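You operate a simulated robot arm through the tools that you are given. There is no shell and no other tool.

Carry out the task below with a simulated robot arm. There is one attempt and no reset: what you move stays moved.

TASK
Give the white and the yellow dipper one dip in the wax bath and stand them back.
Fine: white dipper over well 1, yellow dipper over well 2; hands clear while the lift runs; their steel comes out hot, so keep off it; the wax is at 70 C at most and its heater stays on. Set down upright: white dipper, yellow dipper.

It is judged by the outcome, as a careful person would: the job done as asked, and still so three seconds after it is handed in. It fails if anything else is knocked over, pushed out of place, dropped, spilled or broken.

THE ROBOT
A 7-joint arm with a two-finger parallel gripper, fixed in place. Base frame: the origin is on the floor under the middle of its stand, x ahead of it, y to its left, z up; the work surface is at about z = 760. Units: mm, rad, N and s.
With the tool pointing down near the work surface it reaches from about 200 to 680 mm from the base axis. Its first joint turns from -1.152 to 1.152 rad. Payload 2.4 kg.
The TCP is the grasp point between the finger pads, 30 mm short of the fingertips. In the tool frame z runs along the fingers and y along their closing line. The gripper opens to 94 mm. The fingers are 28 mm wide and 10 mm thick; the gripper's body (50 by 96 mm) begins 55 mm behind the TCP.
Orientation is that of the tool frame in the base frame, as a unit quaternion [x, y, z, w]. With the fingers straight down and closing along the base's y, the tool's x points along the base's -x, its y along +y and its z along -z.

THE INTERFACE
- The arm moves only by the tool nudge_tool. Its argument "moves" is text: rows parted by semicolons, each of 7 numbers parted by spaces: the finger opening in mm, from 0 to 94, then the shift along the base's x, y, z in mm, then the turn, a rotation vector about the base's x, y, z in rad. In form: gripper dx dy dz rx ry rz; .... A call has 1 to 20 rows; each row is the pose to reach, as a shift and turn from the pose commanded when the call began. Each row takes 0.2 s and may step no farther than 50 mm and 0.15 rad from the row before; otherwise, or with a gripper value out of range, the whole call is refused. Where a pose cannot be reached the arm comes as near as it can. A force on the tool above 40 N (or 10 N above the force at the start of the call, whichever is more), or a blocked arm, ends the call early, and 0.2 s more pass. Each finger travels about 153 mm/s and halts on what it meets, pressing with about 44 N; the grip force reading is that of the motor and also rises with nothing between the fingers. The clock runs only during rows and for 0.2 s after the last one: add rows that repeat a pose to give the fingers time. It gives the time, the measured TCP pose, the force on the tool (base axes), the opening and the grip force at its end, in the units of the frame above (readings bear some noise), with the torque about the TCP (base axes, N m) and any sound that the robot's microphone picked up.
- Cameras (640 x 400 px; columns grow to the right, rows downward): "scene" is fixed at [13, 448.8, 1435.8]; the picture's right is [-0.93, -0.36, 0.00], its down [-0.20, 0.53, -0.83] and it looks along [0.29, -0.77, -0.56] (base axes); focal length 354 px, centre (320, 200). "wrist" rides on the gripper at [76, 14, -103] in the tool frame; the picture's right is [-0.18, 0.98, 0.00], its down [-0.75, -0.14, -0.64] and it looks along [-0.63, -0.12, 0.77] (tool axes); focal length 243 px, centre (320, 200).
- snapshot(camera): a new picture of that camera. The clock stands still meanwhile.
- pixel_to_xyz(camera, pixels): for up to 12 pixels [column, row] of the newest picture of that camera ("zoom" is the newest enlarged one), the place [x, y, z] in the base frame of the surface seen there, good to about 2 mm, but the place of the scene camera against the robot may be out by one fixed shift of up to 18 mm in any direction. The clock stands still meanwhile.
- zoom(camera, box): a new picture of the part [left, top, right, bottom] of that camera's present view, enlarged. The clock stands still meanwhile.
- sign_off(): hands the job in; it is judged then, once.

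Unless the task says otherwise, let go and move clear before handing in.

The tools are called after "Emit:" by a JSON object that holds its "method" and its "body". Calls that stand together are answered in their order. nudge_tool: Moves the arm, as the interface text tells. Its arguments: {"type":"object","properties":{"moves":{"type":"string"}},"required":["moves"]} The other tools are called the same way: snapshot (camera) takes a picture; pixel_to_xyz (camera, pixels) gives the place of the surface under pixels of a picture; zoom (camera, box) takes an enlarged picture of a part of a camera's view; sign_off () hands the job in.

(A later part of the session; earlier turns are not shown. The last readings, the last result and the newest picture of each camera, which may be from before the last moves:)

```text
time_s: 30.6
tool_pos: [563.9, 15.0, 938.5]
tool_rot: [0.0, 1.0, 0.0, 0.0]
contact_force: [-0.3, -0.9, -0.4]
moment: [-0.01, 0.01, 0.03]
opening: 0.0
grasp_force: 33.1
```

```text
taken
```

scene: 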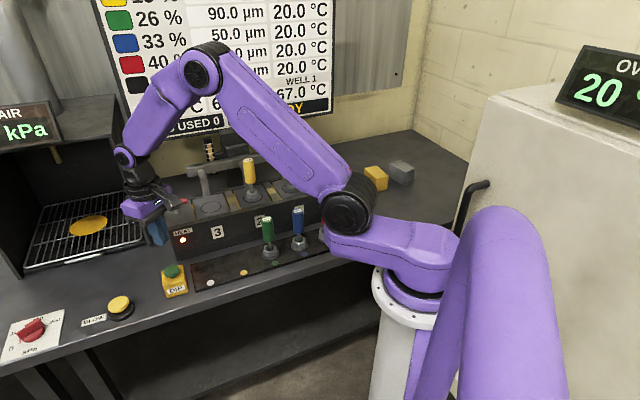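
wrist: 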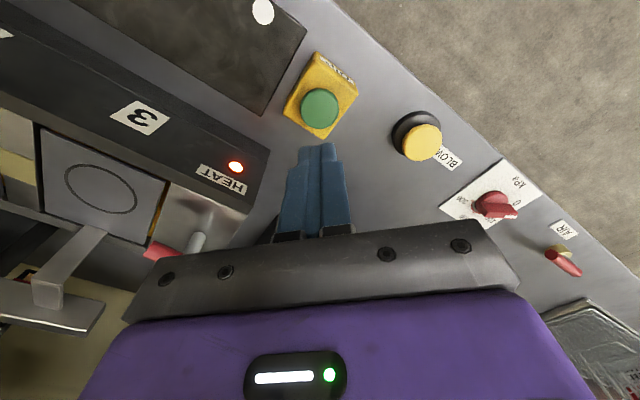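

The DIP button is at wrist px (320,108), and the yellow and white dippers stand at the wells. I'll measure the button cap precisely.

Emit:
{"method": "pixel_to_xyz", "body": {"camera": "wrist", "pixels": [[320, 108], [304, 108], [337, 108], [320, 93], [320, 124], [320, 135], [322, 70]]}}

Emit:
{"method": "zoom", "body": {"camera": "scene", "box": [90, 170, 230, 310]}}

Emit:
{"method": "zoom", "body": {"camera": "wrist", "box": [220, 40, 420, 190]}}

```text
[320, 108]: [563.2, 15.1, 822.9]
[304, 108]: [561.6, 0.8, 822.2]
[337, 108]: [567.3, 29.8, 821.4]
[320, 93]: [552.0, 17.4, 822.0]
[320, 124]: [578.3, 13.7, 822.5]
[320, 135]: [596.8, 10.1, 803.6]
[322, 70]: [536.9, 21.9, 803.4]
```

```text
2.86 times, centred on (160, 240) of scene
```

zoom: 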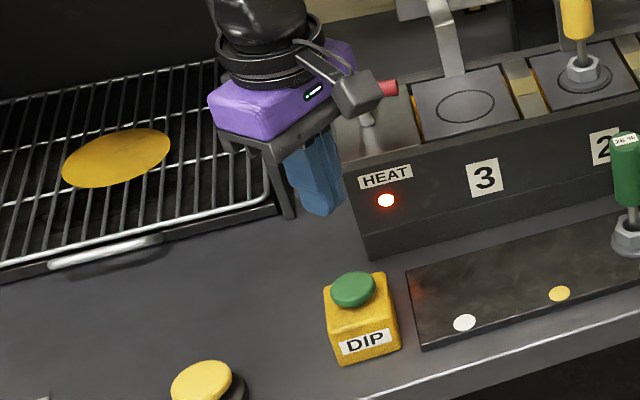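

```text
2.67 times, centred on (320, 115) of wrist
```

zoom: 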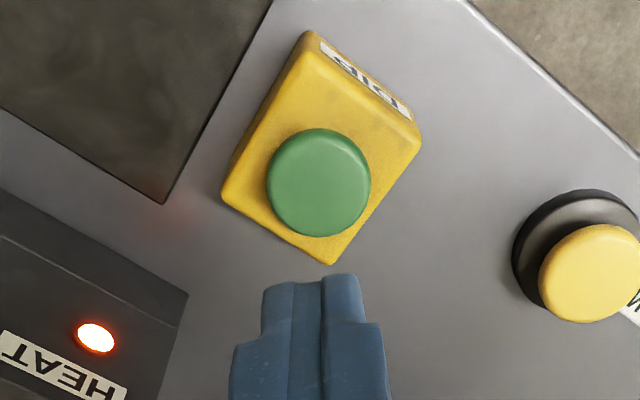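

The button centre is (564.5,15.2) with its cap at z 823 and the box top at 803.5. I'll come down to just above the cap first.

Emit:
{"method": "nudge_tool", "body": {"moves": "0 0.6 0 -20 0 0 0; 0 0.6 0 -45 0 0 0; 0 0.6 0 -65 0 0 0; 0 0.6 0 -78 0 0 0; 0 0.6 0 -82 0 0 0; 0 0.6 0 -82 0 0 0"}}

Emit:
{"method": "zoom", "body": {"camera": "scene", "box": [120, 210, 240, 310]}}

```text
time_s: 32.0
tool_pos: [565.4, 15.3, 859.1]
tool_rot: [0.0, 1.0, 0.001, 0.0]
contact_force: [0.5, -0.3, 0.0]
moment: [0.04, -0.04, -0.04]
opening: 0.0
grasp_force: 33.8
```

```text
4.00 times, centred on (180, 260) of scene
```

zoom: 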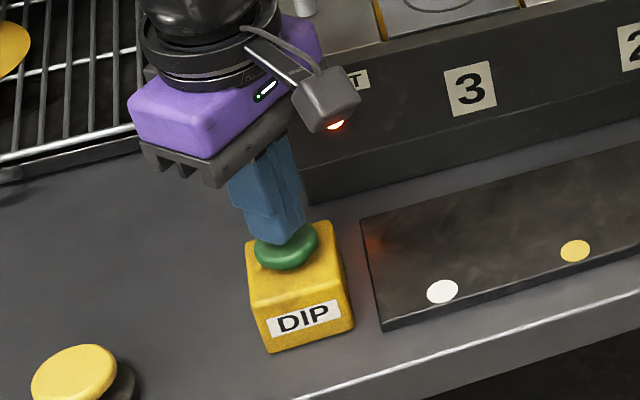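

The closed fingertips are centred just above the green cap. I'll press once about 4–5 mm down and retreat straight up in the same call.

Emit:
{"method": "nudge_tool", "body": {"moves": "0 0 0 -4 0 0 0; 0 0 0 -7 0 0 0; 0 0 0 -9 0 0 0; 0 0 0 -10 0 0 0; 0 0 0 0 0 0 0; 0 0 0 40 0 0 0; 0 -10 10 80 0 0 0"}}

Emit:
{"method": "snapshot", "body": {"camera": "scene"}}

```text
time_s: 33.6
tool_pos: [554.6, 25.2, 939.2]
tool_rot: [-0.001, 1.0, 0.0, 0.0]
contact_force: [0.4, 0.0, -0.3]
moment: [0.02, 0.0, 0.01]
opening: 0.0
grasp_force: 33.1
```

```text
taken
```

scene: 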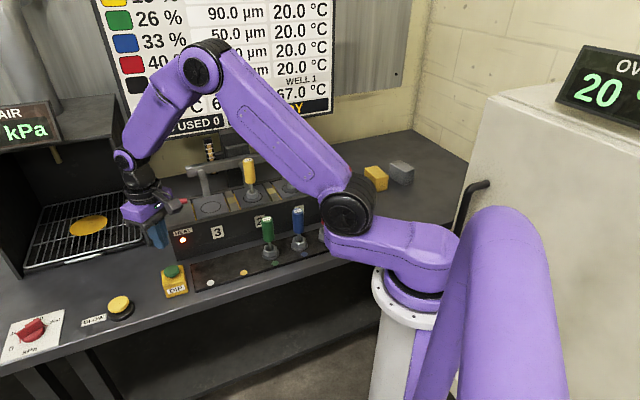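

The board still appears to show "…Y" and "USED 0", and no sound was reported, so the press may not have registered. I'll back the arm off a little for a clear view of the board and the lift.

Emit:
{"method": "nudge_tool", "body": {"moves": "0 -20 20 10 0 0 0; 0 -50 45 20 0 0 0; 0 -80 70 30 0 0 0; 0 -110 100 30 0 0 0; 0 -110 100 30 0 0 0"}}

Emit:
{"method": "snapshot", "body": {"camera": "scene"}}

Emit:
{"method": "zoom", "body": {"camera": "scene", "box": [90, 60, 350, 220]}}

```text
time_s: 34.8
tool_pos: [444.9, 125.4, 968.5]
tool_rot: [0.0, 1.0, 0.0, 0.001]
contact_force: [0.0, 0.6, -0.8]
moment: [0.05, -0.03, -0.02]
opening: 0.0
grasp_force: 33.6
```

```text
taken
```

scene: 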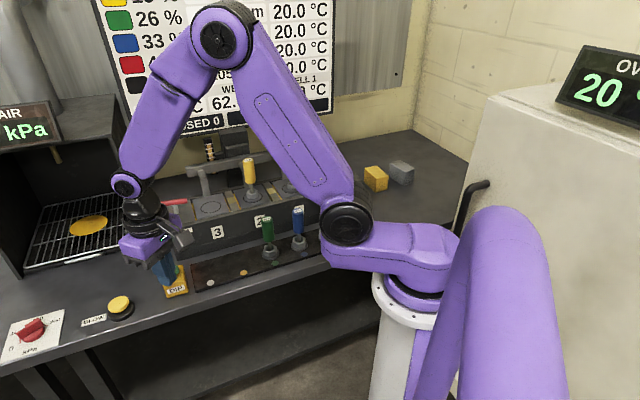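

```text
2.46 times, centred on (220, 140) of scene
```

zoom: 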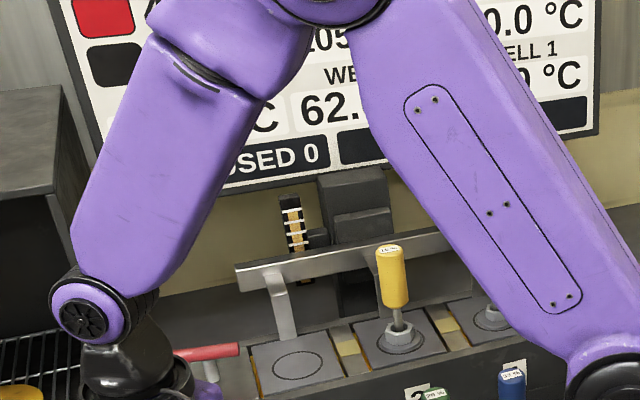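

"USED 0" still shows and yellow hasn't moved, but the READY area is hidden by the arm. I'll raise and fold the arm away so the status text can be read.

Emit:
{"method": "nudge_tool", "body": {"moves": "0 -30 10 30 0 0 0; 0 -60 20 60 0 0 0; 0 -90 30 90 0 0 0; 0 -110 40 125 0 0 0; 0 -120 50 160 0 0 0; 0 -120 50 160 0 0 0"}}

Emit:
{"method": "snapshot", "body": {"camera": "scene"}}

Emit:
{"method": "snapshot", "body": {"camera": "wrist"}}

```text
time_s: 36.2
tool_pos: [324.0, 174.2, 1129.8]
tool_rot: [0.001, 1.0, 0.0, 0.0]
contact_force: [0.0, 0.6, -0.8]
moment: [0.0, -0.01, 0.01]
opening: 0.2
grasp_force: 32.8
```

```text
taken
```

scene: 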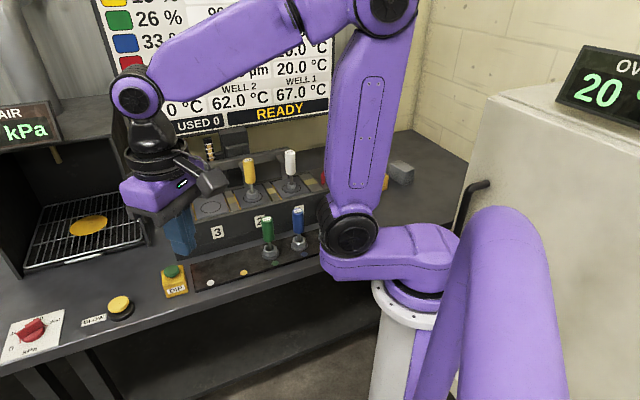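

```text
taken
```

wrist: 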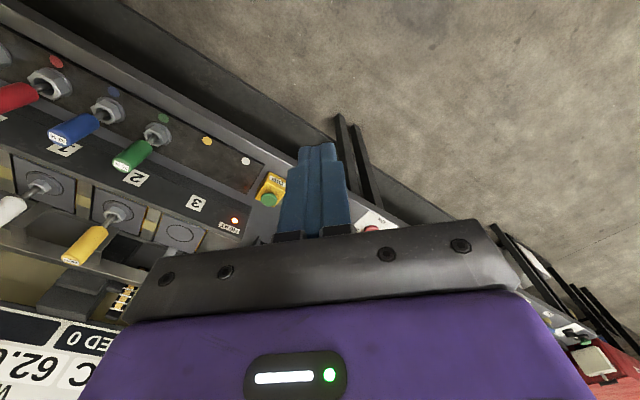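

The board reads READY with USED 0, so the first press did not trigger; both dippers are still standing in place. I'll go back above the button and press deeper.

Emit:
{"method": "nudge_tool", "body": {"moves": "0 20 -15 -20 0 0 0; 0 50 -35 -45 0 0 0; 0 80 -55 -70 0 0 0; 0 112 -75 -92 0 0 0; 0 145 -97 -115 0 0 0; 0 175 -117 -140 0 0 0; 0 205 -137 -165 0 0 0; 0 230 -153 -190 0 0 0; 0 240 -160 -215 0 0 0; 0 240 -160 -245 0 0 0; 0 240 -160 -268 0 0 0; 0 240 -160 -268 0 0 0"}}

Emit:
{"method": "snapshot", "body": {"camera": "wrist"}}

Emit:
{"method": "zoom", "body": {"camera": "scene", "box": [120, 210, 240, 310]}}

```text
time_s: 38.8
tool_pos: [565.6, 15.9, 861.8]
tool_rot: [0.0, 1.0, 0.001, 0.0]
contact_force: [0.1, 0.8, 0.6]
moment: [0.0, 0.02, 0.0]
opening: 0.1
grasp_force: 33.1
```

```text
taken
```

wrist: 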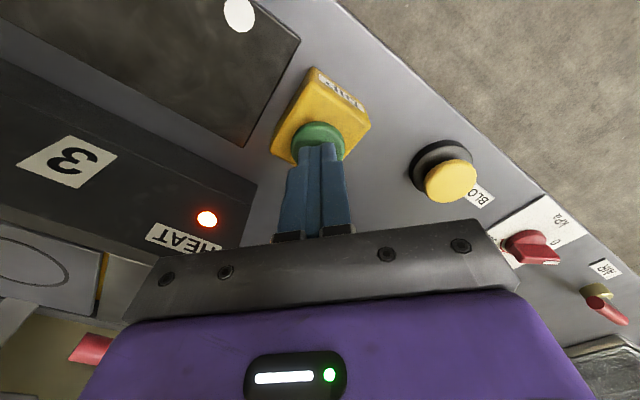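

```text
4.00 times, centred on (180, 260) of scene
```

zoom: 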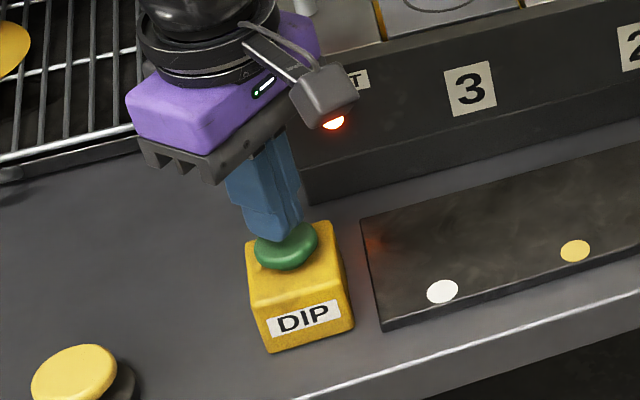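

The fingertips are about 7 mm over the cap. I'll press down in stages, reading the force as it makes contact.

Emit:
{"method": "nudge_tool", "body": {"moves": "0 0 0 -5 0 0 0; 0 0 0 -9 0 0 0; 0 0 0 -12 0 0 0"}}

```text
time_s: 39.6
tool_pos: [565.9, 15.5, 848.4]
tool_rot: [-0.001, 1.0, 0.0, 0.0]
contact_force: [-1.5, 0.0, 2.0]
moment: [0.03, 0.05, 0.0]
opening: 0.0
grasp_force: 33.1
```

The reading is only 2 N at about 4–5 mm of travel. I'll press further with small steps.

Emit:
{"method": "nudge_tool", "body": {"moves": "0 0 0 -1.5 0 0 0; 0 0 0 -3 0 0 0"}}

```text
time_s: 40.2
tool_pos: [565.8, 14.4, 846.3]
tool_rot: [0.002, 1.0, -0.001, 0.001]
contact_force: [-3.3, -1.4, 16.5]
moment: [-0.08, 0.11, 0.02]
opening: 0.0
grasp_force: 32.7
heard: click
```

A click was heard at about 16 N, so the button has registered. I'll retreat straight up and fold the arm well away from the lift while it runs.

Emit:
{"method": "nudge_tool", "body": {"moves": "0 0 0 10 0 0 0; 0 0 0 45 0 0 0; 0 -20 15 75 0 0 0; 0 -55 40 100 0 0 0; 0 -90 62 120 0 0 0; 0 -122 83 140 0 0 0; 0 -155 105 165 0 0 0; 0 -187 127 195 0 0 0; 0 -215 145 225 0 0 0; 0 -238 160 260 0 0 0; 0 -238 160 283 0 0 0"}}

Emit:
{"method": "snapshot", "body": {"camera": "scene"}}

Emit:
{"method": "zoom", "body": {"camera": "scene", "box": [130, 70, 350, 220]}}

```text
time_s: 42.6
tool_pos: [328.6, 174.9, 1126.4]
tool_rot: [0.001, 1.0, -0.001, 0.0]
contact_force: [0.2, 0.2, 0.3]
moment: [0.04, -0.02, -0.02]
opening: 0.2
grasp_force: 33.0
```

```text
taken
```

scene: 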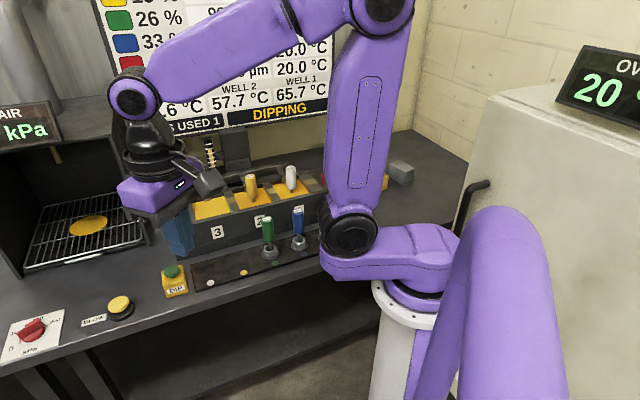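

```text
2.67 times, centred on (240, 145) of scene
```

zoom: 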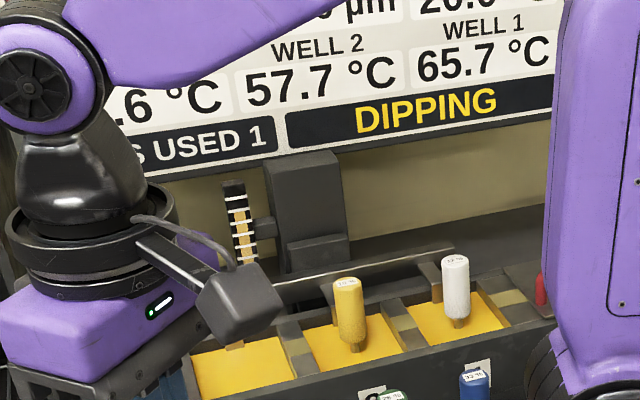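

The board shows DIPPING and USED 1, and the platforms are down in the wax with both dippers upright. I'll hold the arm still and wait.

Emit:
{"method": "nudge_tool", "body": {"moves": "0 0 0 0 0 0 0; 0 0 0 0 0 0 0; 0 0 0 0 0 0 0; 0 0 0 0 0 0 0; 0 0 0 0 0 0 0; 0 0 0 0 0 0 0; 0 0 0 0 0 0 0; 0 0 0 0 0 0 0; 0 0 0 0 0 0 0; 0 0 0 0 0 0 0; 0 0 0 0 0 0 0; 0 0 0 0 0 0 0; 0 0 0 0 0 0 0; 0 0 0 0 0 0 0; 0 0 0 0 0 0 0"}}

Emit:
{"method": "zoom", "body": {"camera": "scene", "box": [130, 70, 350, 220]}}

```text
time_s: 45.8
tool_pos: [327.8, 174.8, 1127.3]
tool_rot: [-0.001, 1.0, 0.001, 0.0]
contact_force: [0.8, -0.2, -0.3]
moment: [-0.01, -0.03, 0.0]
opening: 0.1
grasp_force: 32.8
```

```text
2.67 times, centred on (240, 145) of scene
```

zoom: 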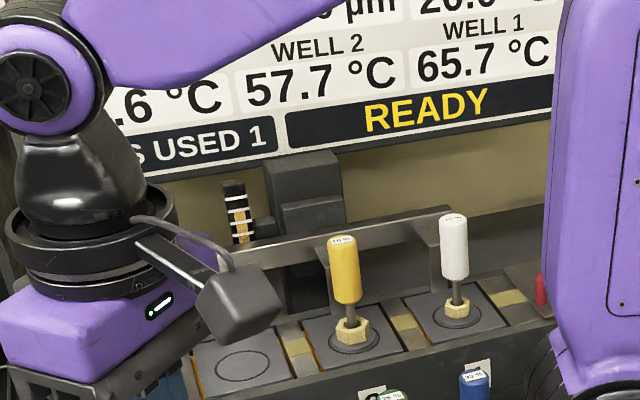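

The board is back to READY with USED 1, the lift is up, and both dippers stand with wax-coated nuts. I'll check the HEAT lamp and the dippers closely before fetching.

Emit:
{"method": "snapshot", "body": {"camera": "scene"}}

Emit:
{"method": "zoom", "body": {"camera": "scene", "box": [220, 140, 340, 220]}}

Emit:
{"method": "snapshot", "body": {"camera": "wrist"}}

Emit:
{"method": "zoom", "body": {"camera": "wrist", "box": [0, 100, 320, 300]}}

```text
taken
```

scene: 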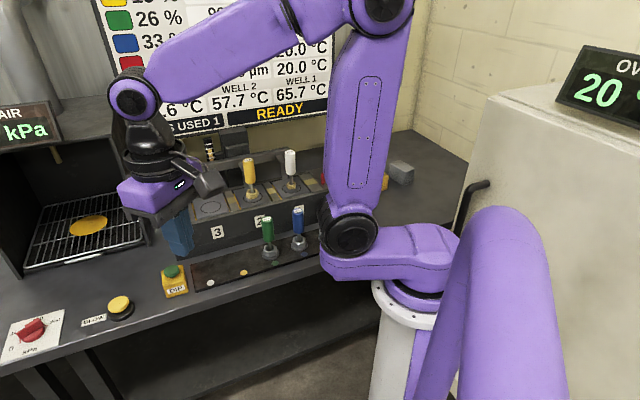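

```text
5.00 times, centred on (280, 180) of scene
```

zoom: 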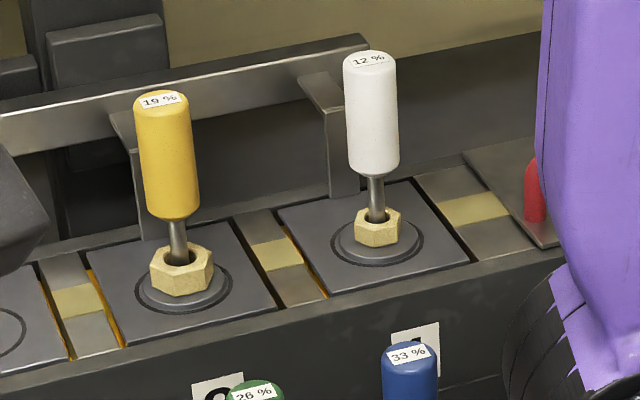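

```text
taken
```

wrist: 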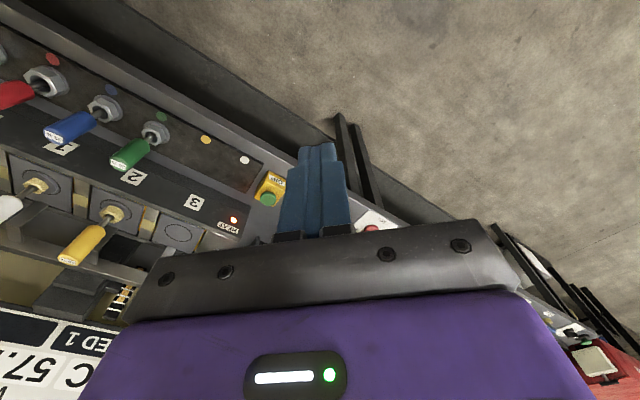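

```text
2.00 times, centred on (160, 200) of wrist
```

zoom: 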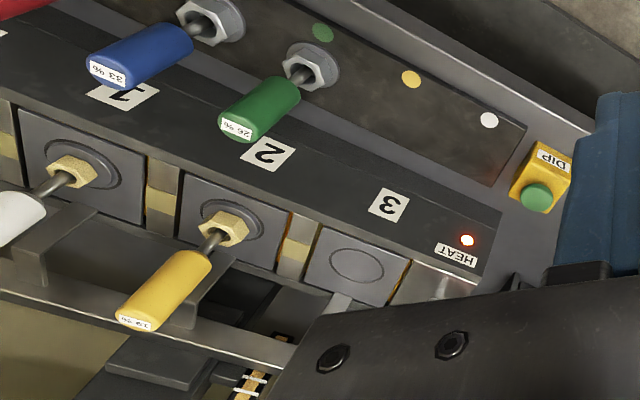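

The HEAT lamp is still on, and both dippers are upright in their rings. I'll move with open fingers to above the yellow dipper at well 2.

Emit:
{"method": "nudge_tool", "body": {"moves": "0 12 -32 0 0 0 0; 10 28 -74 0 0 0 0; 20 44 -116 0 0 0 0; 30 60 -158 0 0 0 0; 40 76 -200 0 0 0 0; 50 92 -242 0 0 0 0; 60 108 -284 0 0 0 0; 60 124 -326 0 0 0 0; 60 140 -368 -10 0 0 0; 60 156 -410 -30 0 0 0; 60 168 -440 -50 0 0 0; 60 170.4 -448 -60 0 0 0; 60 170.4 -448 -60 0 0 0; 60 170.4 -448 -60 0 0 0"}}

Emit:
{"method": "snapshot", "body": {"camera": "wrist"}}

Emit:
{"method": "zoom", "body": {"camera": "wrist", "box": [240, 40, 400, 160]}}

```text
time_s: 48.8
tool_pos: [496.2, -272.0, 1068.6]
tool_rot: [0.001, 1.0, 0.0, 0.0]
contact_force: [0.4, 0.7, 0.5]
moment: [0.0, -0.01, 0.04]
opening: 60.2
grasp_force: 0.0
```

```text
taken
```

wrist: 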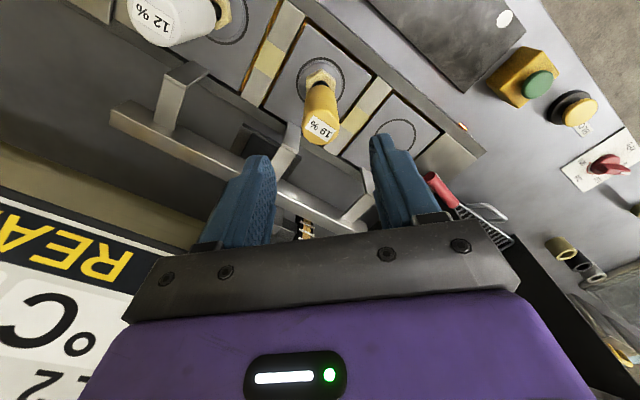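

```text
3.33 times, centred on (320, 100) of wrist
```

zoom: 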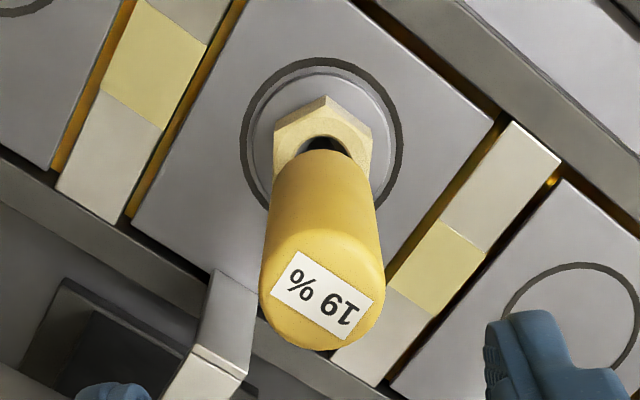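

The yellow dipper is upright in ring 2 with its cap centred near zoom px (322,290). I'll measure the cap and the disc.

Emit:
{"method": "pixel_to_xyz", "body": {"camera": "zoom", "pixels": [[322, 290], [263, 290], [382, 290], [322, 232], [322, 345], [249, 140], [394, 140], [320, 78], [264, 95], [378, 95]]}}

```text
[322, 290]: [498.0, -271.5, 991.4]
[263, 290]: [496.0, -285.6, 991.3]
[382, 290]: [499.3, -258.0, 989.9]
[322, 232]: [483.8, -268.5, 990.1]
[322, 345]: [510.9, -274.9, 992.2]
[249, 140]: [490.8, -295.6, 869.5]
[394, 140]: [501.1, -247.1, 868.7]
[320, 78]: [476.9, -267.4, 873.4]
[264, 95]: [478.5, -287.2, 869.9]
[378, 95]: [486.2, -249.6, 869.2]
```

The cap centre is (497.6,-271.8), nearly under the tool. I'll lower around the handle to the same height as before, with the fingertips about 10 mm above the handle's lower end.

Emit:
{"method": "nudge_tool", "body": {"moves": "60 0.4 0.6 -25 0 0 0; 60 0.4 0.6 -55 0 0 0; 60 0.4 0.6 -80 0 0 0; 60 0.4 0.6 -95 0 0 0; 60 0.4 0.6 -101.5 0 0 0; 60 0.4 0.6 -101.5 0 0 0; 60 0.4 0.6 -101.5 0 0 0"}}

Emit:
{"method": "snapshot", "body": {"camera": "wrist"}}

Emit:
{"method": "zoom", "body": {"camera": "scene", "box": [200, 130, 320, 220]}}

```text
time_s: 50.4
tool_pos: [499.7, -272.7, 966.0]
tool_rot: [0.0, 1.0, 0.0, -0.001]
contact_force: [0.8, 0.3, -0.4]
moment: [0.02, -0.02, -0.01]
opening: 59.9
grasp_force: 0.0
```

```text
taken
```

wrist: 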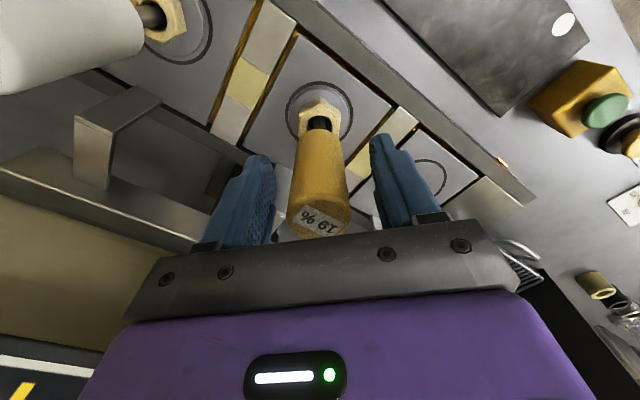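

```text
4.44 times, centred on (260, 175) of scene
```

zoom: 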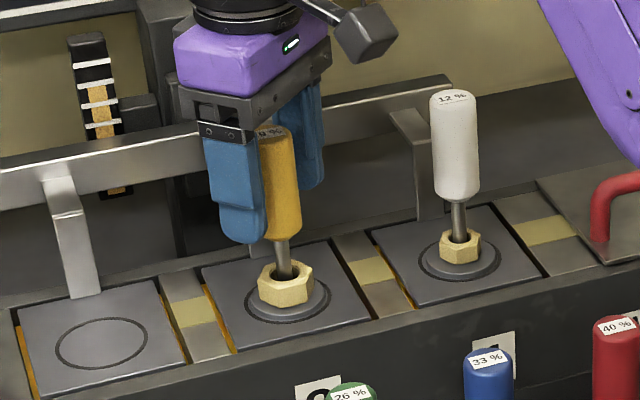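

The handle is centred between the fingers at wrist px 320, with the fingers only on the yellow grip. I'll close, then lift.

Emit:
{"method": "nudge_tool", "body": {"moves": "40 0 0 0 0 0 0; 20 0 0 0 0 0 0; 20 0 0 0 0 0 0; 20 0 0 0 0 0 0"}}

Emit:
{"method": "snapshot", "body": {"camera": "wrist"}}

```text
time_s: 51.4
tool_pos: [498.6, -273.0, 967.2]
tool_rot: [0.0, 1.0, 0.0, 0.0]
contact_force: [-0.3, -1.6, 0.0]
moment: [-0.06, -0.03, 0.03]
opening: 28.6
grasp_force: 44.3
```

```text
taken
```

wrist: 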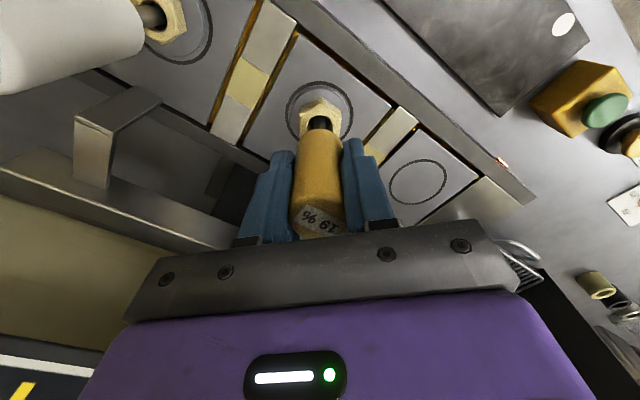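

The yellow grip is held at 28.6 mm opening. I'll lift clear of the bath and carry it to above its own rack spot.

Emit:
{"method": "nudge_tool", "body": {"moves": "20 0 0 5 0 0 0; 20 0 0 18 0 0 0; 20 0 0 38 0 0 0; 20 0 0 56 0 0 0; 20 0 0 60 0 0 0; 20 -6 24 60 0 0 0; 20 -16 64 60 0 0 0; 20 -27 106 60 0 0 0; 20 -36 142 60 0 0 0; 20 -41 160 60 0 0 0; 20 -41.7 163.5 60 0 0 0; 20 -41.7 163.5 60 0 0 0"}}

Emit:
{"method": "snapshot", "body": {"camera": "wrist"}}

Emit:
{"method": "snapshot", "body": {"camera": "scene"}}

```text
time_s: 54.0
tool_pos: [457.5, -108.1, 1026.9]
tool_rot: [0.0, 1.0, 0.0, 0.001]
contact_force: [0.1, 0.0, -1.7]
moment: [-0.01, 0.0, -0.03]
opening: 28.4
grasp_force: 43.7
```

```text
taken
```

wrist: 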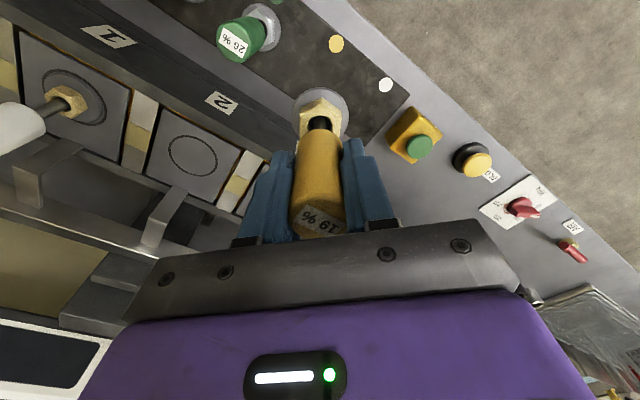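

```text
taken
```

scene: 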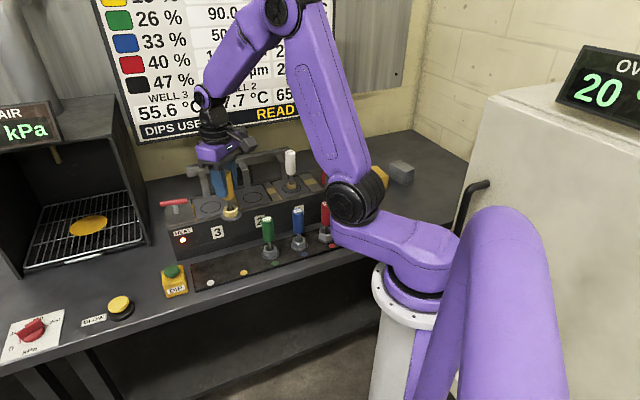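

The yellow dipper hangs over its rack area, carrying only about 1.7 N. I'll lower to about 10 mm above the rack and check against the yellow dot.

Emit:
{"method": "nudge_tool", "body": {"moves": "20 0 0 -20 0 0 0; 20 0 0 -50 0 0 0; 20 0 0 -85 0 0 0; 20 0 0 -115 0 0 0; 20 0 0 -138 0 0 0; 20 0 0 -148 0 0 0; 20 0 0 -150 0 0 0; 20 0 0 -150 0 0 0"}}

Emit:
{"method": "snapshot", "body": {"camera": "wrist"}}

Emit:
{"method": "zoom", "body": {"camera": "wrist", "box": [240, 40, 400, 160]}}

Emit:
{"method": "zoom", "body": {"camera": "scene", "box": [170, 200, 310, 300]}}

```text
time_s: 55.8
tool_pos: [456.2, -108.3, 878.3]
tool_rot: [0.0, 1.0, 0.0, 0.0]
contact_force: [-0.3, 0.5, -2.0]
moment: [-0.05, 0.02, -0.02]
opening: 28.6
grasp_force: 43.7
```

```text
taken
```

wrist: 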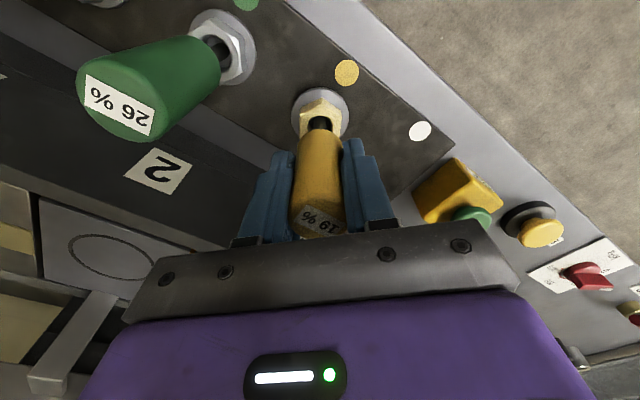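

```text
3.33 times, centred on (320, 100) of wrist
```

zoom: 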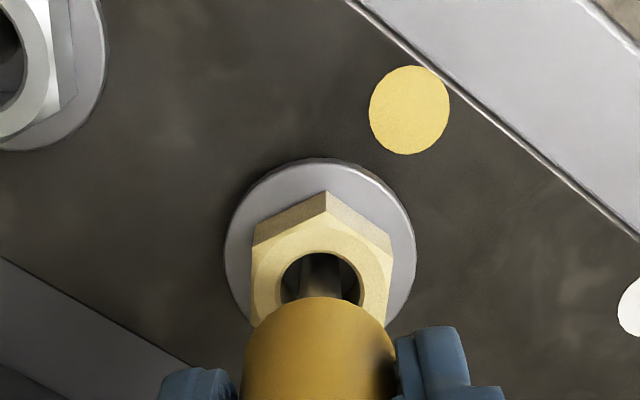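

```text
4.00 times, centred on (240, 250) of scene
```

zoom: 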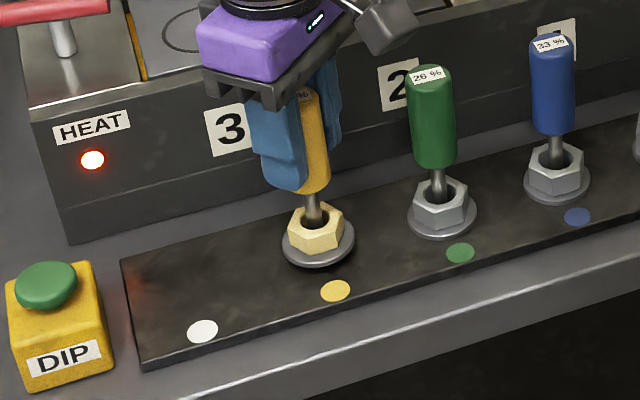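

I'll measure the hanging disc and the yellow dot to confirm the spot.

Emit:
{"method": "pixel_to_xyz", "body": {"camera": "wrist", "pixels": [[293, 113.5], [347, 113.5], [319.4, 90], [303, 97], [338, 97], [347, 73], [420, 131]]}}

```text
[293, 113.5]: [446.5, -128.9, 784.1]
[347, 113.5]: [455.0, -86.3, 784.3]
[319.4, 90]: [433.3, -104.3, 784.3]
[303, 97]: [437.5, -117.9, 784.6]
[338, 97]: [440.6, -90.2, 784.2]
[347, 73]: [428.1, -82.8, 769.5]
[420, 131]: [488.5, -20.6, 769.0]
```

The disc centre is (455,-108.5), matching the original spot, and it is 11 mm above its resting height. I'll lower most of that, then creep.

Emit:
{"method": "nudge_tool", "body": {"moves": "20 0 0 -3 0 0 0; 20 0 0 -6 0 0 0; 20 0 0 -8 0 0 0; 20 0 0 -9 0 0 0; 20 0 0 -9 0 0 0"}}

```text
time_s: 57.0
tool_pos: [455.5, -108.1, 868.7]
tool_rot: [0.0, 1.0, 0.0, 0.0]
contact_force: [-0.2, 0.2, -2.4]
moment: [0.01, -0.02, -0.04]
opening: 28.7
grasp_force: 44.2
```

There is no contact yet, with force at -2.4 N of weight. I'll creep down another millimetre.

Emit:
{"method": "nudge_tool", "body": {"moves": "20 0 0 -0.5 0 0 0; 20 0 0 -1 0 0 0; 20 0 0 -1 0 0 0"}}

```text
time_s: 57.8
tool_pos: [455.5, -107.5, 866.8]
tool_rot: [0.0, 1.0, 0.0, 0.0]
contact_force: [-0.8, -0.8, 4.0]
moment: [-0.06, 0.1, 0.0]
opening: 28.4
grasp_force: 43.9
```

Contact shows as +4 N, so the yellow dipper is standing on the rack. I'll open the fingers and look.

Emit:
{"method": "nudge_tool", "body": {"moves": "36 0 0 0 0 0 0; 54 0 0 0 0 0 0; 54 0 0 0 0 0 0"}}

Emit:
{"method": "zoom", "body": {"camera": "scene", "box": [170, 200, 310, 300]}}

Emit:
{"method": "snapshot", "body": {"camera": "wrist"}}

```text
time_s: 58.6
tool_pos: [456.8, -107.9, 867.0]
tool_rot: [0.0, 1.0, 0.001, 0.0]
contact_force: [0.1, 0.4, -0.8]
moment: [0.01, 0.04, -0.01]
opening: 54.2
grasp_force: 0.0
```

```text
4.00 times, centred on (240, 250) of scene
```

zoom: 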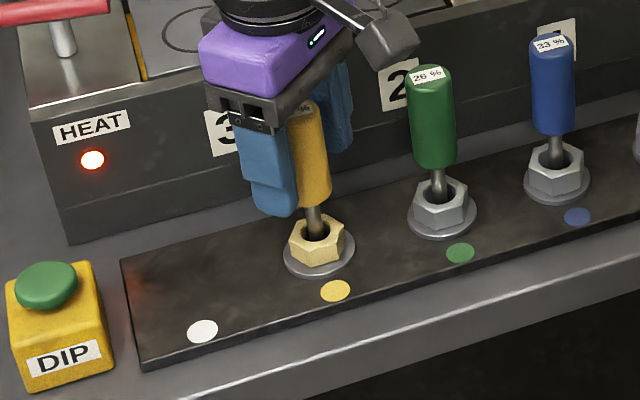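

```text
taken
```

wrist: 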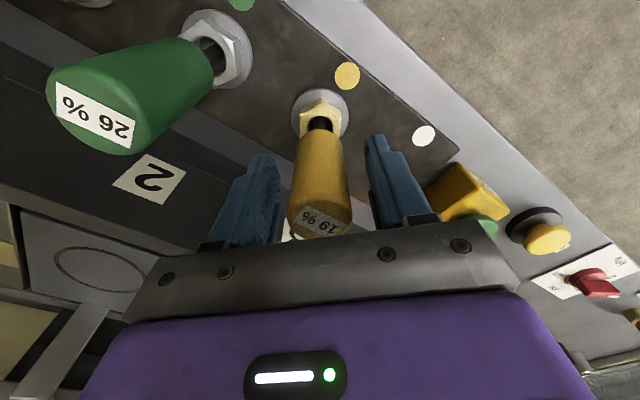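

The yellow dipper stands upright by its dot. I'll rise straight up and go to above the white dipper at well 1.

Emit:
{"method": "nudge_tool", "body": {"moves": "54 0 0 20 0 0 0; 54 0 0 50 0 0 0; 54 0 0 90 0 0 0; 60 0 0 135 0 0 0; 60 0 0 175 0 0 0; 60 0 -12 201 0 0 0; 60 -7 -42 203 0 0 0; 60 -15 -87 203 0 0 0; 60 -23 -132 203 0 0 0; 60 -31 -178 203 0 0 0; 60 -38 -220 203 0 0 0; 60 -43 -244 203 0 0 0; 60 -43 -248 203 0 0 0; 60 -43 -248 203 0 0 0"}}

Emit:
{"method": "snapshot", "body": {"camera": "wrist"}}

Emit:
{"method": "zoom", "body": {"camera": "wrist", "box": [240, 40, 400, 160]}}

Emit:
{"method": "snapshot", "body": {"camera": "scene"}}

```text
time_s: 61.6
tool_pos: [414.0, -355.4, 1070.0]
tool_rot: [0.0, 1.0, 0.0, 0.0]
contact_force: [-0.5, 0.1, 0.1]
moment: [0.0, -0.03, 0.02]
opening: 60.4
grasp_force: 0.0
```

```text
taken
```

wrist: 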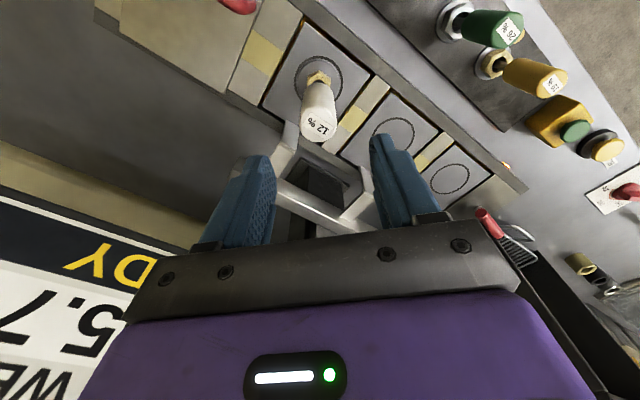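

```text
3.33 times, centred on (320, 100) of wrist
```

zoom: 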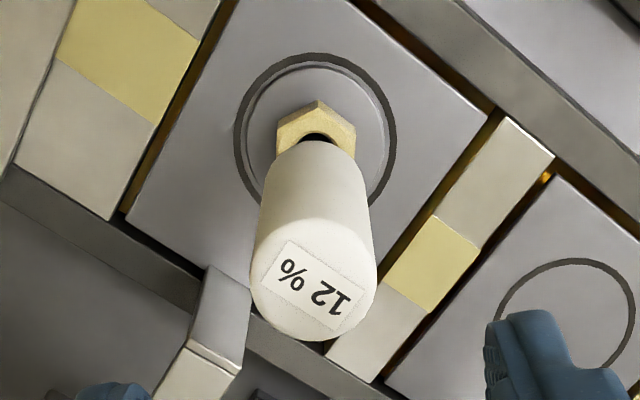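

```text
taken
```

scene: 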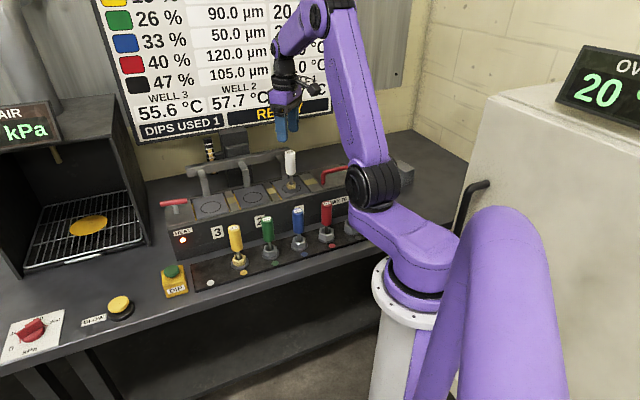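

The yellow dipper stands on the rack at scene px (236,245), and white is upright at well 1. I'll measure the white cap.

Emit:
{"method": "pixel_to_xyz", "body": {"camera": "wrist", "pixels": [[318, 124], [301, 124], [336, 124], [318.5, 108], [318, 141]]}}

```text
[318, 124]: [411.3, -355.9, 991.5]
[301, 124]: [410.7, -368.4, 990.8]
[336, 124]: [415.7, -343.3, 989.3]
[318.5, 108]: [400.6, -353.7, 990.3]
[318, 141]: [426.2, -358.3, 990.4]
```

The cap centre is (413.3,-356), close under the tool. I'll lower around the handle to z≈966.7.

Emit:
{"method": "nudge_tool", "body": {"moves": "60 0 -0.5 -25 0 0 0; 60 0 -0.5 -55 0 0 0; 60 0 -0.5 -80 0 0 0; 60 0 -0.5 -97 0 0 0; 60 0 -0.5 -103 0 0 0; 60 0 -0.5 -103 0 0 0; 60 0 -0.5 -103 0 0 0"}}

Emit:
{"method": "snapshot", "body": {"camera": "wrist"}}

Emit:
{"method": "zoom", "body": {"camera": "scene", "box": [240, 120, 360, 210]}}

```text
time_s: 63.2
tool_pos: [414.0, -356.7, 966.4]
tool_rot: [0.0, 1.0, 0.0, -0.001]
contact_force: [-0.5, -0.3, -0.3]
moment: [-0.07, 0.03, -0.02]
opening: 60.0
grasp_force: 0.2
```

```text
taken
```

wrist: 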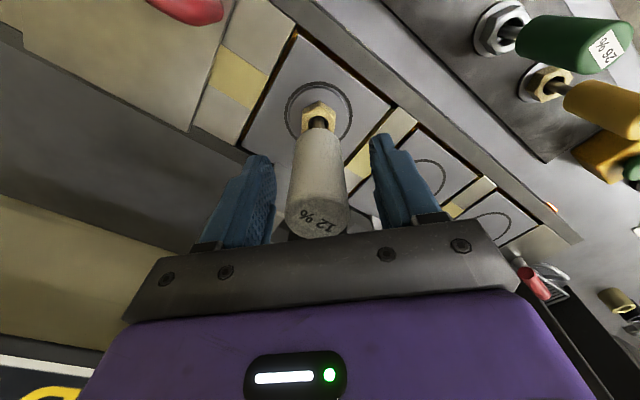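

```text
4.44 times, centred on (300, 165) of scene
```

zoom: 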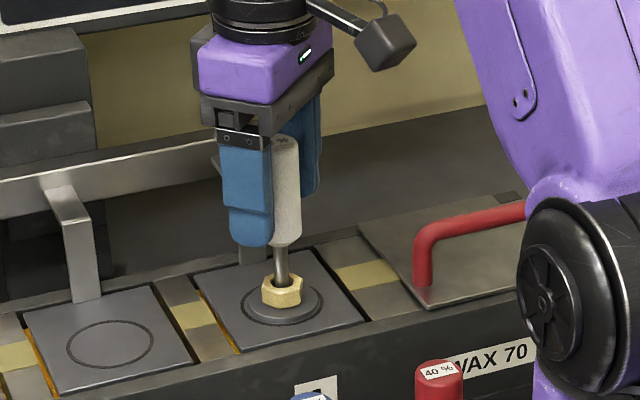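

The handle is about 1 mm to -y of centre (px 318), with the fingers level with the white grip only. I'll shift 1 mm and close.

Emit:
{"method": "nudge_tool", "body": {"moves": "60 0 -1 0 0 0 0; 60 0 -1 0 0 0 0; 40 0 -1 0 0 0 0; 20 0 -1 0 0 0 0; 20 0 -1 0 0 0 0; 20 0 -1 0 0 0 0"}}

Emit:
{"method": "snapshot", "body": {"camera": "wrist"}}

```text
time_s: 64.6
tool_pos: [413.4, -357.0, 966.9]
tool_rot: [0.0, 1.0, 0.0, 0.0]
contact_force: [-0.2, 0.3, -1.2]
moment: [0.01, 0.04, 0.0]
opening: 28.5
grasp_force: 44.2
```

```text
taken
```

wrist: 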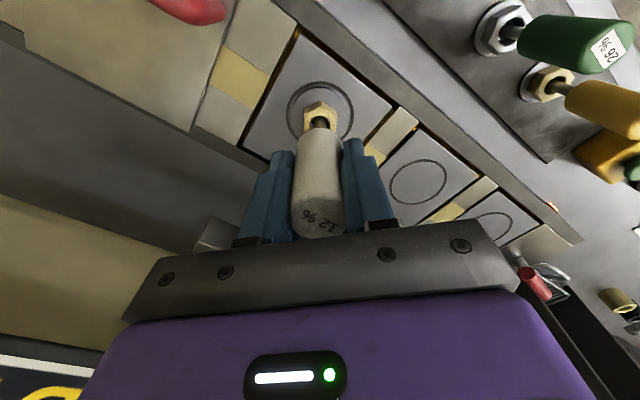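

White is gripped at 28.5 mm opening. I'll lift clear of the bath and carry it to above its rack spot.

Emit:
{"method": "nudge_tool", "body": {"moves": "20 0 0 5 0 0 0; 20 0 0 18 0 0 0; 20 0 0 38 0 0 0; 20 0 0 58 0 0 0; 20 0 0 65 0 0 0; 20 8 24 65 0 0 0; 20 21 63 65 0 0 0; 20 35 105 65 0 0 0; 20 49 147 65 0 0 0; 20 63 189 65 0 0 0; 20 77 231 65 0 0 0; 20 90 270 65 0 0 0; 20 100 300 65 0 0 0; 20 103 309 65 0 0 0; 20 103 309 65 0 0 0"}}

Emit:
{"method": "snapshot", "body": {"camera": "wrist"}}

Emit:
{"method": "snapshot", "body": {"camera": "scene"}}

```text
time_s: 67.8
tool_pos: [516.7, -49.1, 1033.0]
tool_rot: [0.0, 1.0, 0.0, 0.0]
contact_force: [0.1, -0.4, -1.2]
moment: [0.01, 0.04, -0.03]
opening: 28.6
grasp_force: 44.2
```

```text
taken
```

wrist: 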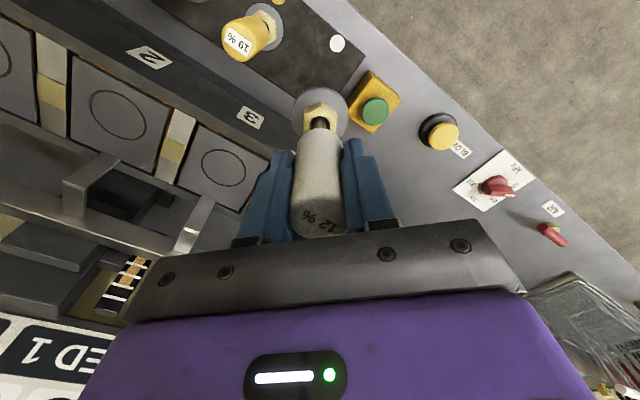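

```text
taken
```

scene: 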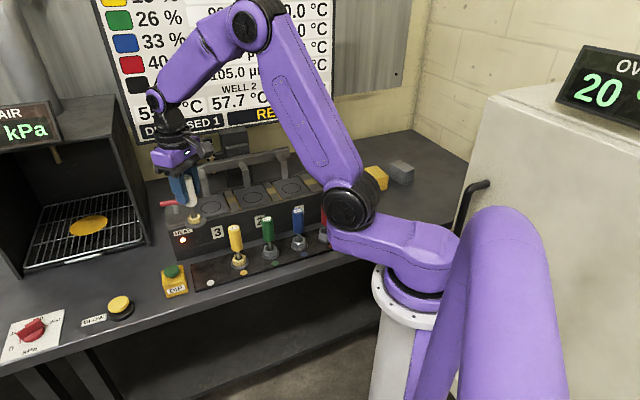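

White hangs over its spot with nothing underneath. I'll lower to about 10 mm above the rack and check alignment.

Emit:
{"method": "nudge_tool", "body": {"moves": "20 0 0 -20 0 0 0; 20 0 0 -50 0 0 0; 20 0 0 -85 0 0 0; 20 0 0 -118 0 0 0; 20 0 0 -142 0 0 0; 20 0 0 -153 0 0 0; 20 0 0 -155 0 0 0; 20 0 0 -155 0 0 0"}}

Emit:
{"method": "snapshot", "body": {"camera": "wrist"}}

Emit:
{"method": "pixel_to_xyz", "body": {"camera": "wrist", "pixels": [[293, 113.5], [347, 113.5], [319.4, 90], [303, 97], [338, 97], [347, 73]]}}

Emit:
{"method": "zoom", "body": {"camera": "scene", "box": [130, 200, 270, 300]}}

```text
time_s: 69.6
tool_pos: [514.3, -48.2, 875.6]
tool_rot: [0.0, 1.0, 0.0, 0.0]
contact_force: [0.4, 0.9, -1.3]
moment: [-0.01, -0.01, 0.01]
opening: 28.5
grasp_force: 43.8
```

```text
taken
```

wrist: 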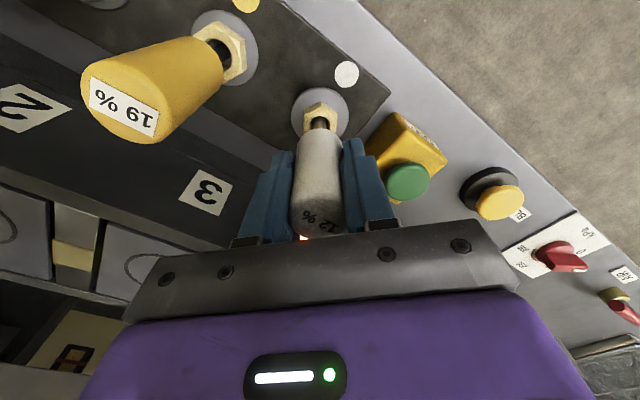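

```text
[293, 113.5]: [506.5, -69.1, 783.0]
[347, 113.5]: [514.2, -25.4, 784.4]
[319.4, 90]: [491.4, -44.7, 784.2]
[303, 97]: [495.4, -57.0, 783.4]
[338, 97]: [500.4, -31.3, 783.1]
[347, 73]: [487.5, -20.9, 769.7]
```

```text
4.00 times, centred on (200, 250) of scene
```

zoom: 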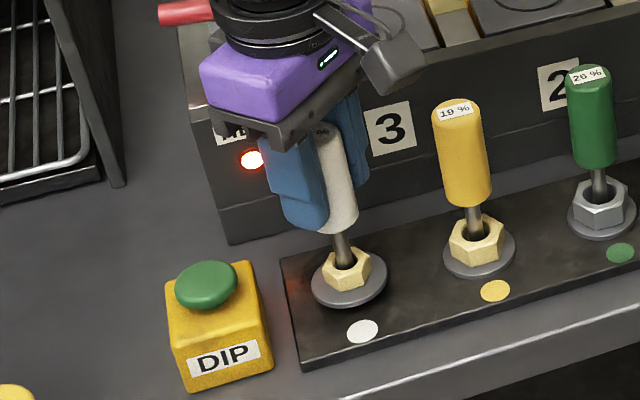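

The disc centre is (513.6,-47.8) against the original (515.3,-48.8). I'll correct that and lower to just above the rack.

Emit:
{"method": "nudge_tool", "body": {"moves": "20 0.8 -0.5 -2 0 0 0; 20 1.3 -0.8 -5 0 0 0; 20 1.3 -0.8 -7 0 0 0; 20 1.3 -0.8 -8.5 0 0 0; 20 1.3 -0.8 -8.5 0 0 0"}}

```text
time_s: 70.8
tool_pos: [517.6, -48.9, 868.8]
tool_rot: [0.0, 1.0, 0.0, 0.001]
contact_force: [0.9, 0.4, -1.9]
moment: [-0.04, 0.02, 0.01]
opening: 28.6
grasp_force: 44.5
```

There is no contact yet at -1.9 N. I'll creep down a millimetre.

Emit:
{"method": "nudge_tool", "body": {"moves": "20 0 0 -0.5 0 0 0; 20 0 0 -1 0 0 0; 20 0 0 -1 0 0 0"}}

```text
time_s: 71.6
tool_pos: [518.5, -50.0, 866.9]
tool_rot: [0.0, 1.0, 0.0, 0.001]
contact_force: [0.4, 0.6, -1.1]
moment: [0.02, 0.02, -0.02]
opening: 28.9
grasp_force: 44.0
```

The reading is near zero load change at -1.1 N, so it is just about touching. I'll take one more small step.

Emit:
{"method": "nudge_tool", "body": {"moves": "20 0 0 -0.4 0 0 0; 20 0 0 -0.8 0 0 0; 20 0 0 -0.8 0 0 0"}}

Emit:
{"method": "snapshot", "body": {"camera": "wrist"}}

Emit:
{"method": "pixel_to_xyz", "body": {"camera": "wrist", "pixels": [[293, 113.5], [347, 113.5], [319.4, 90], [303, 97], [338, 97], [347, 73]]}}

```text
time_s: 72.4
tool_pos: [518.5, -48.6, 867.4]
tool_rot: [0.0, 1.0, 0.0, -0.001]
contact_force: [-2.6, 0.3, 9.5]
moment: [0.05, 0.24, 0.05]
opening: 28.6
grasp_force: 44.1
```

```text
taken
```

wrist: 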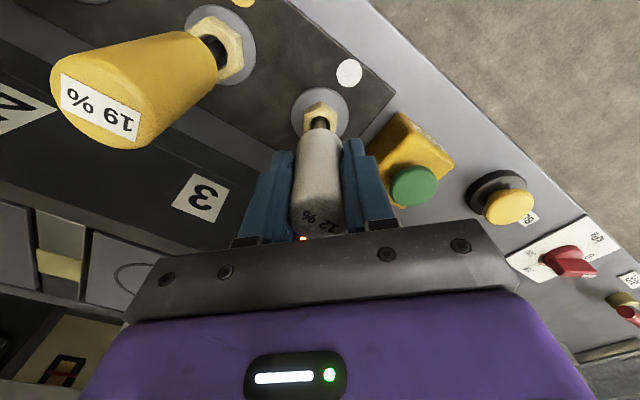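

```text
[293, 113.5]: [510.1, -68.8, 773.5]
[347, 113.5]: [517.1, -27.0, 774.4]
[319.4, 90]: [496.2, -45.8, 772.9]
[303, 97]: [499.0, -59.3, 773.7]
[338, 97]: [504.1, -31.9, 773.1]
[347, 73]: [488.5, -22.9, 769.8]
```

Contact is +9.5 N, but the disc sits about 2 mm to +x of where it originally stood. I'll lift 2.5 mm, shift back, and set it down again.

Emit:
{"method": "nudge_tool", "body": {"moves": "20 0 0 1.5 0 0 0; 20 0 0 2.5 0 0 0; 20 -1.8 0 2.5 0 0 0; 20 -1.8 0 2.5 0 0 0; 20 -1.8 0 1.5 0 0 0; 20 -1.8 0 1.0 0 0 0; 20 -1.8 0 1.0 0 0 0"}}

Emit:
{"method": "snapshot", "body": {"camera": "wrist"}}

Emit:
{"method": "pixel_to_xyz", "body": {"camera": "wrist", "pixels": [[293, 113.5], [347, 113.5], [319.4, 90], [303, 97], [338, 97], [347, 73]]}}

```text
time_s: 74.0
tool_pos: [515.1, -50.0, 867.6]
tool_rot: [0.001, 1.0, 0.0, 0.0]
contact_force: [-0.6, -0.8, -1.2]
moment: [0.01, -0.02, -0.02]
opening: 28.3
grasp_force: 44.2
```

```text
taken
```

wrist: 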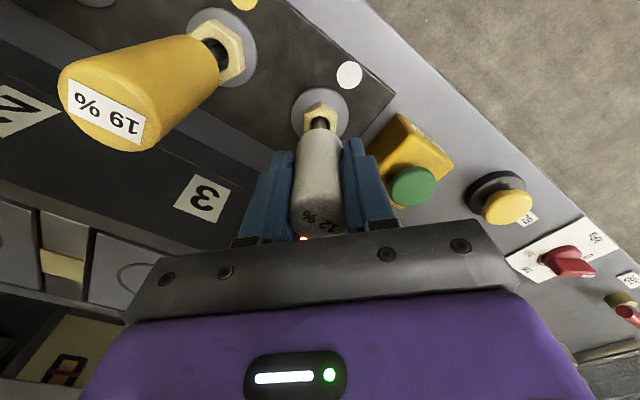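

```text
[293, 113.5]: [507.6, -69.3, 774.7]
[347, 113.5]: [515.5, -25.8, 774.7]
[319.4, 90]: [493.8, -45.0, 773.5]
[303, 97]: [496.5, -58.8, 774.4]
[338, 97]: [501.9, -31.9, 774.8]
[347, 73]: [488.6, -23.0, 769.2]
```

The disc centre is now (516,-48.4), within 1 mm of the original. I'll lower the last fraction to contact.

Emit:
{"method": "nudge_tool", "body": {"moves": "20 0 0 -0.3 0 0 0; 20 0 0 -0.7 0 0 0; 20 0 0 -0.7 0 0 0"}}

```text
time_s: 74.8
tool_pos: [514.2, -50.5, 866.0]
tool_rot: [0.0, 1.0, 0.0, 0.0]
contact_force: [0.5, 0.5, -0.6]
moment: [-0.01, 0.04, -0.01]
opening: 28.7
grasp_force: 43.7
```

Emit:
{"method": "nudge_tool", "body": {"moves": "20 0 0 -0.3 0 0 0; 20 0 0 -0.5 0 0 0; 20 0 0 -0.5 0 0 0"}}

```text
time_s: 75.6
tool_pos: [516.4, -49.2, 867.5]
tool_rot: [0.0, 1.0, 0.0, 0.0]
contact_force: [-3.2, 0.9, 5.0]
moment: [0.09, 0.16, -0.02]
opening: 28.6
grasp_force: 44.1
```

Contact shows as +5 N, so white is standing on the rack. I'll open the fingers and check.

Emit:
{"method": "nudge_tool", "body": {"moves": "36 0 0 0 0 0 0; 54 0 0 0 0 0 0; 54 0 0 0 0 0 0"}}

Emit:
{"method": "snapshot", "body": {"camera": "wrist"}}

Emit:
{"method": "zoom", "body": {"camera": "scene", "box": [130, 200, 270, 300]}}

```text
time_s: 76.4
tool_pos: [515.6, -50.0, 866.3]
tool_rot: [0.0, 1.0, 0.0, 0.001]
contact_force: [0.1, 0.2, 0.6]
moment: [-0.04, 0.04, 0.01]
opening: 53.8
grasp_force: 0.1
```

```text
taken
```

wrist: 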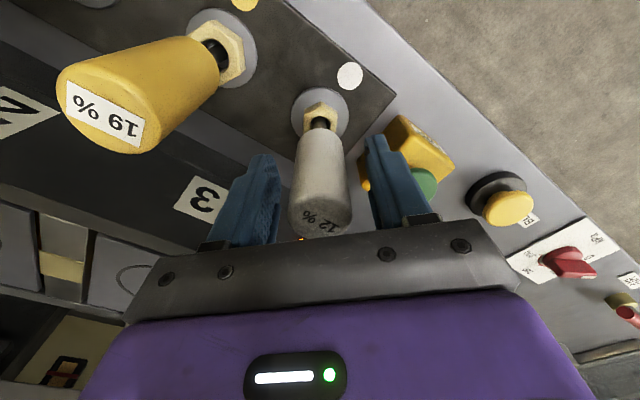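

```text
4.00 times, centred on (200, 250) of scene
```

zoom: 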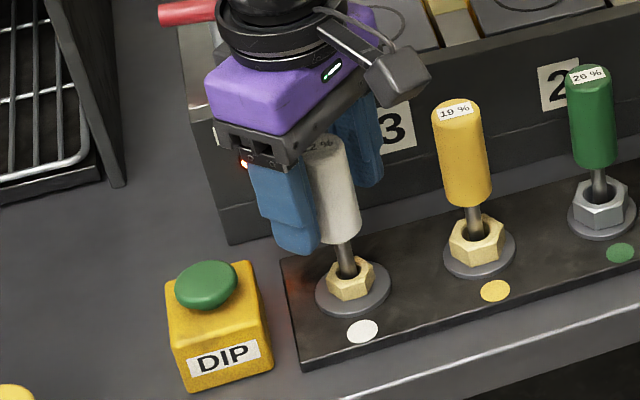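

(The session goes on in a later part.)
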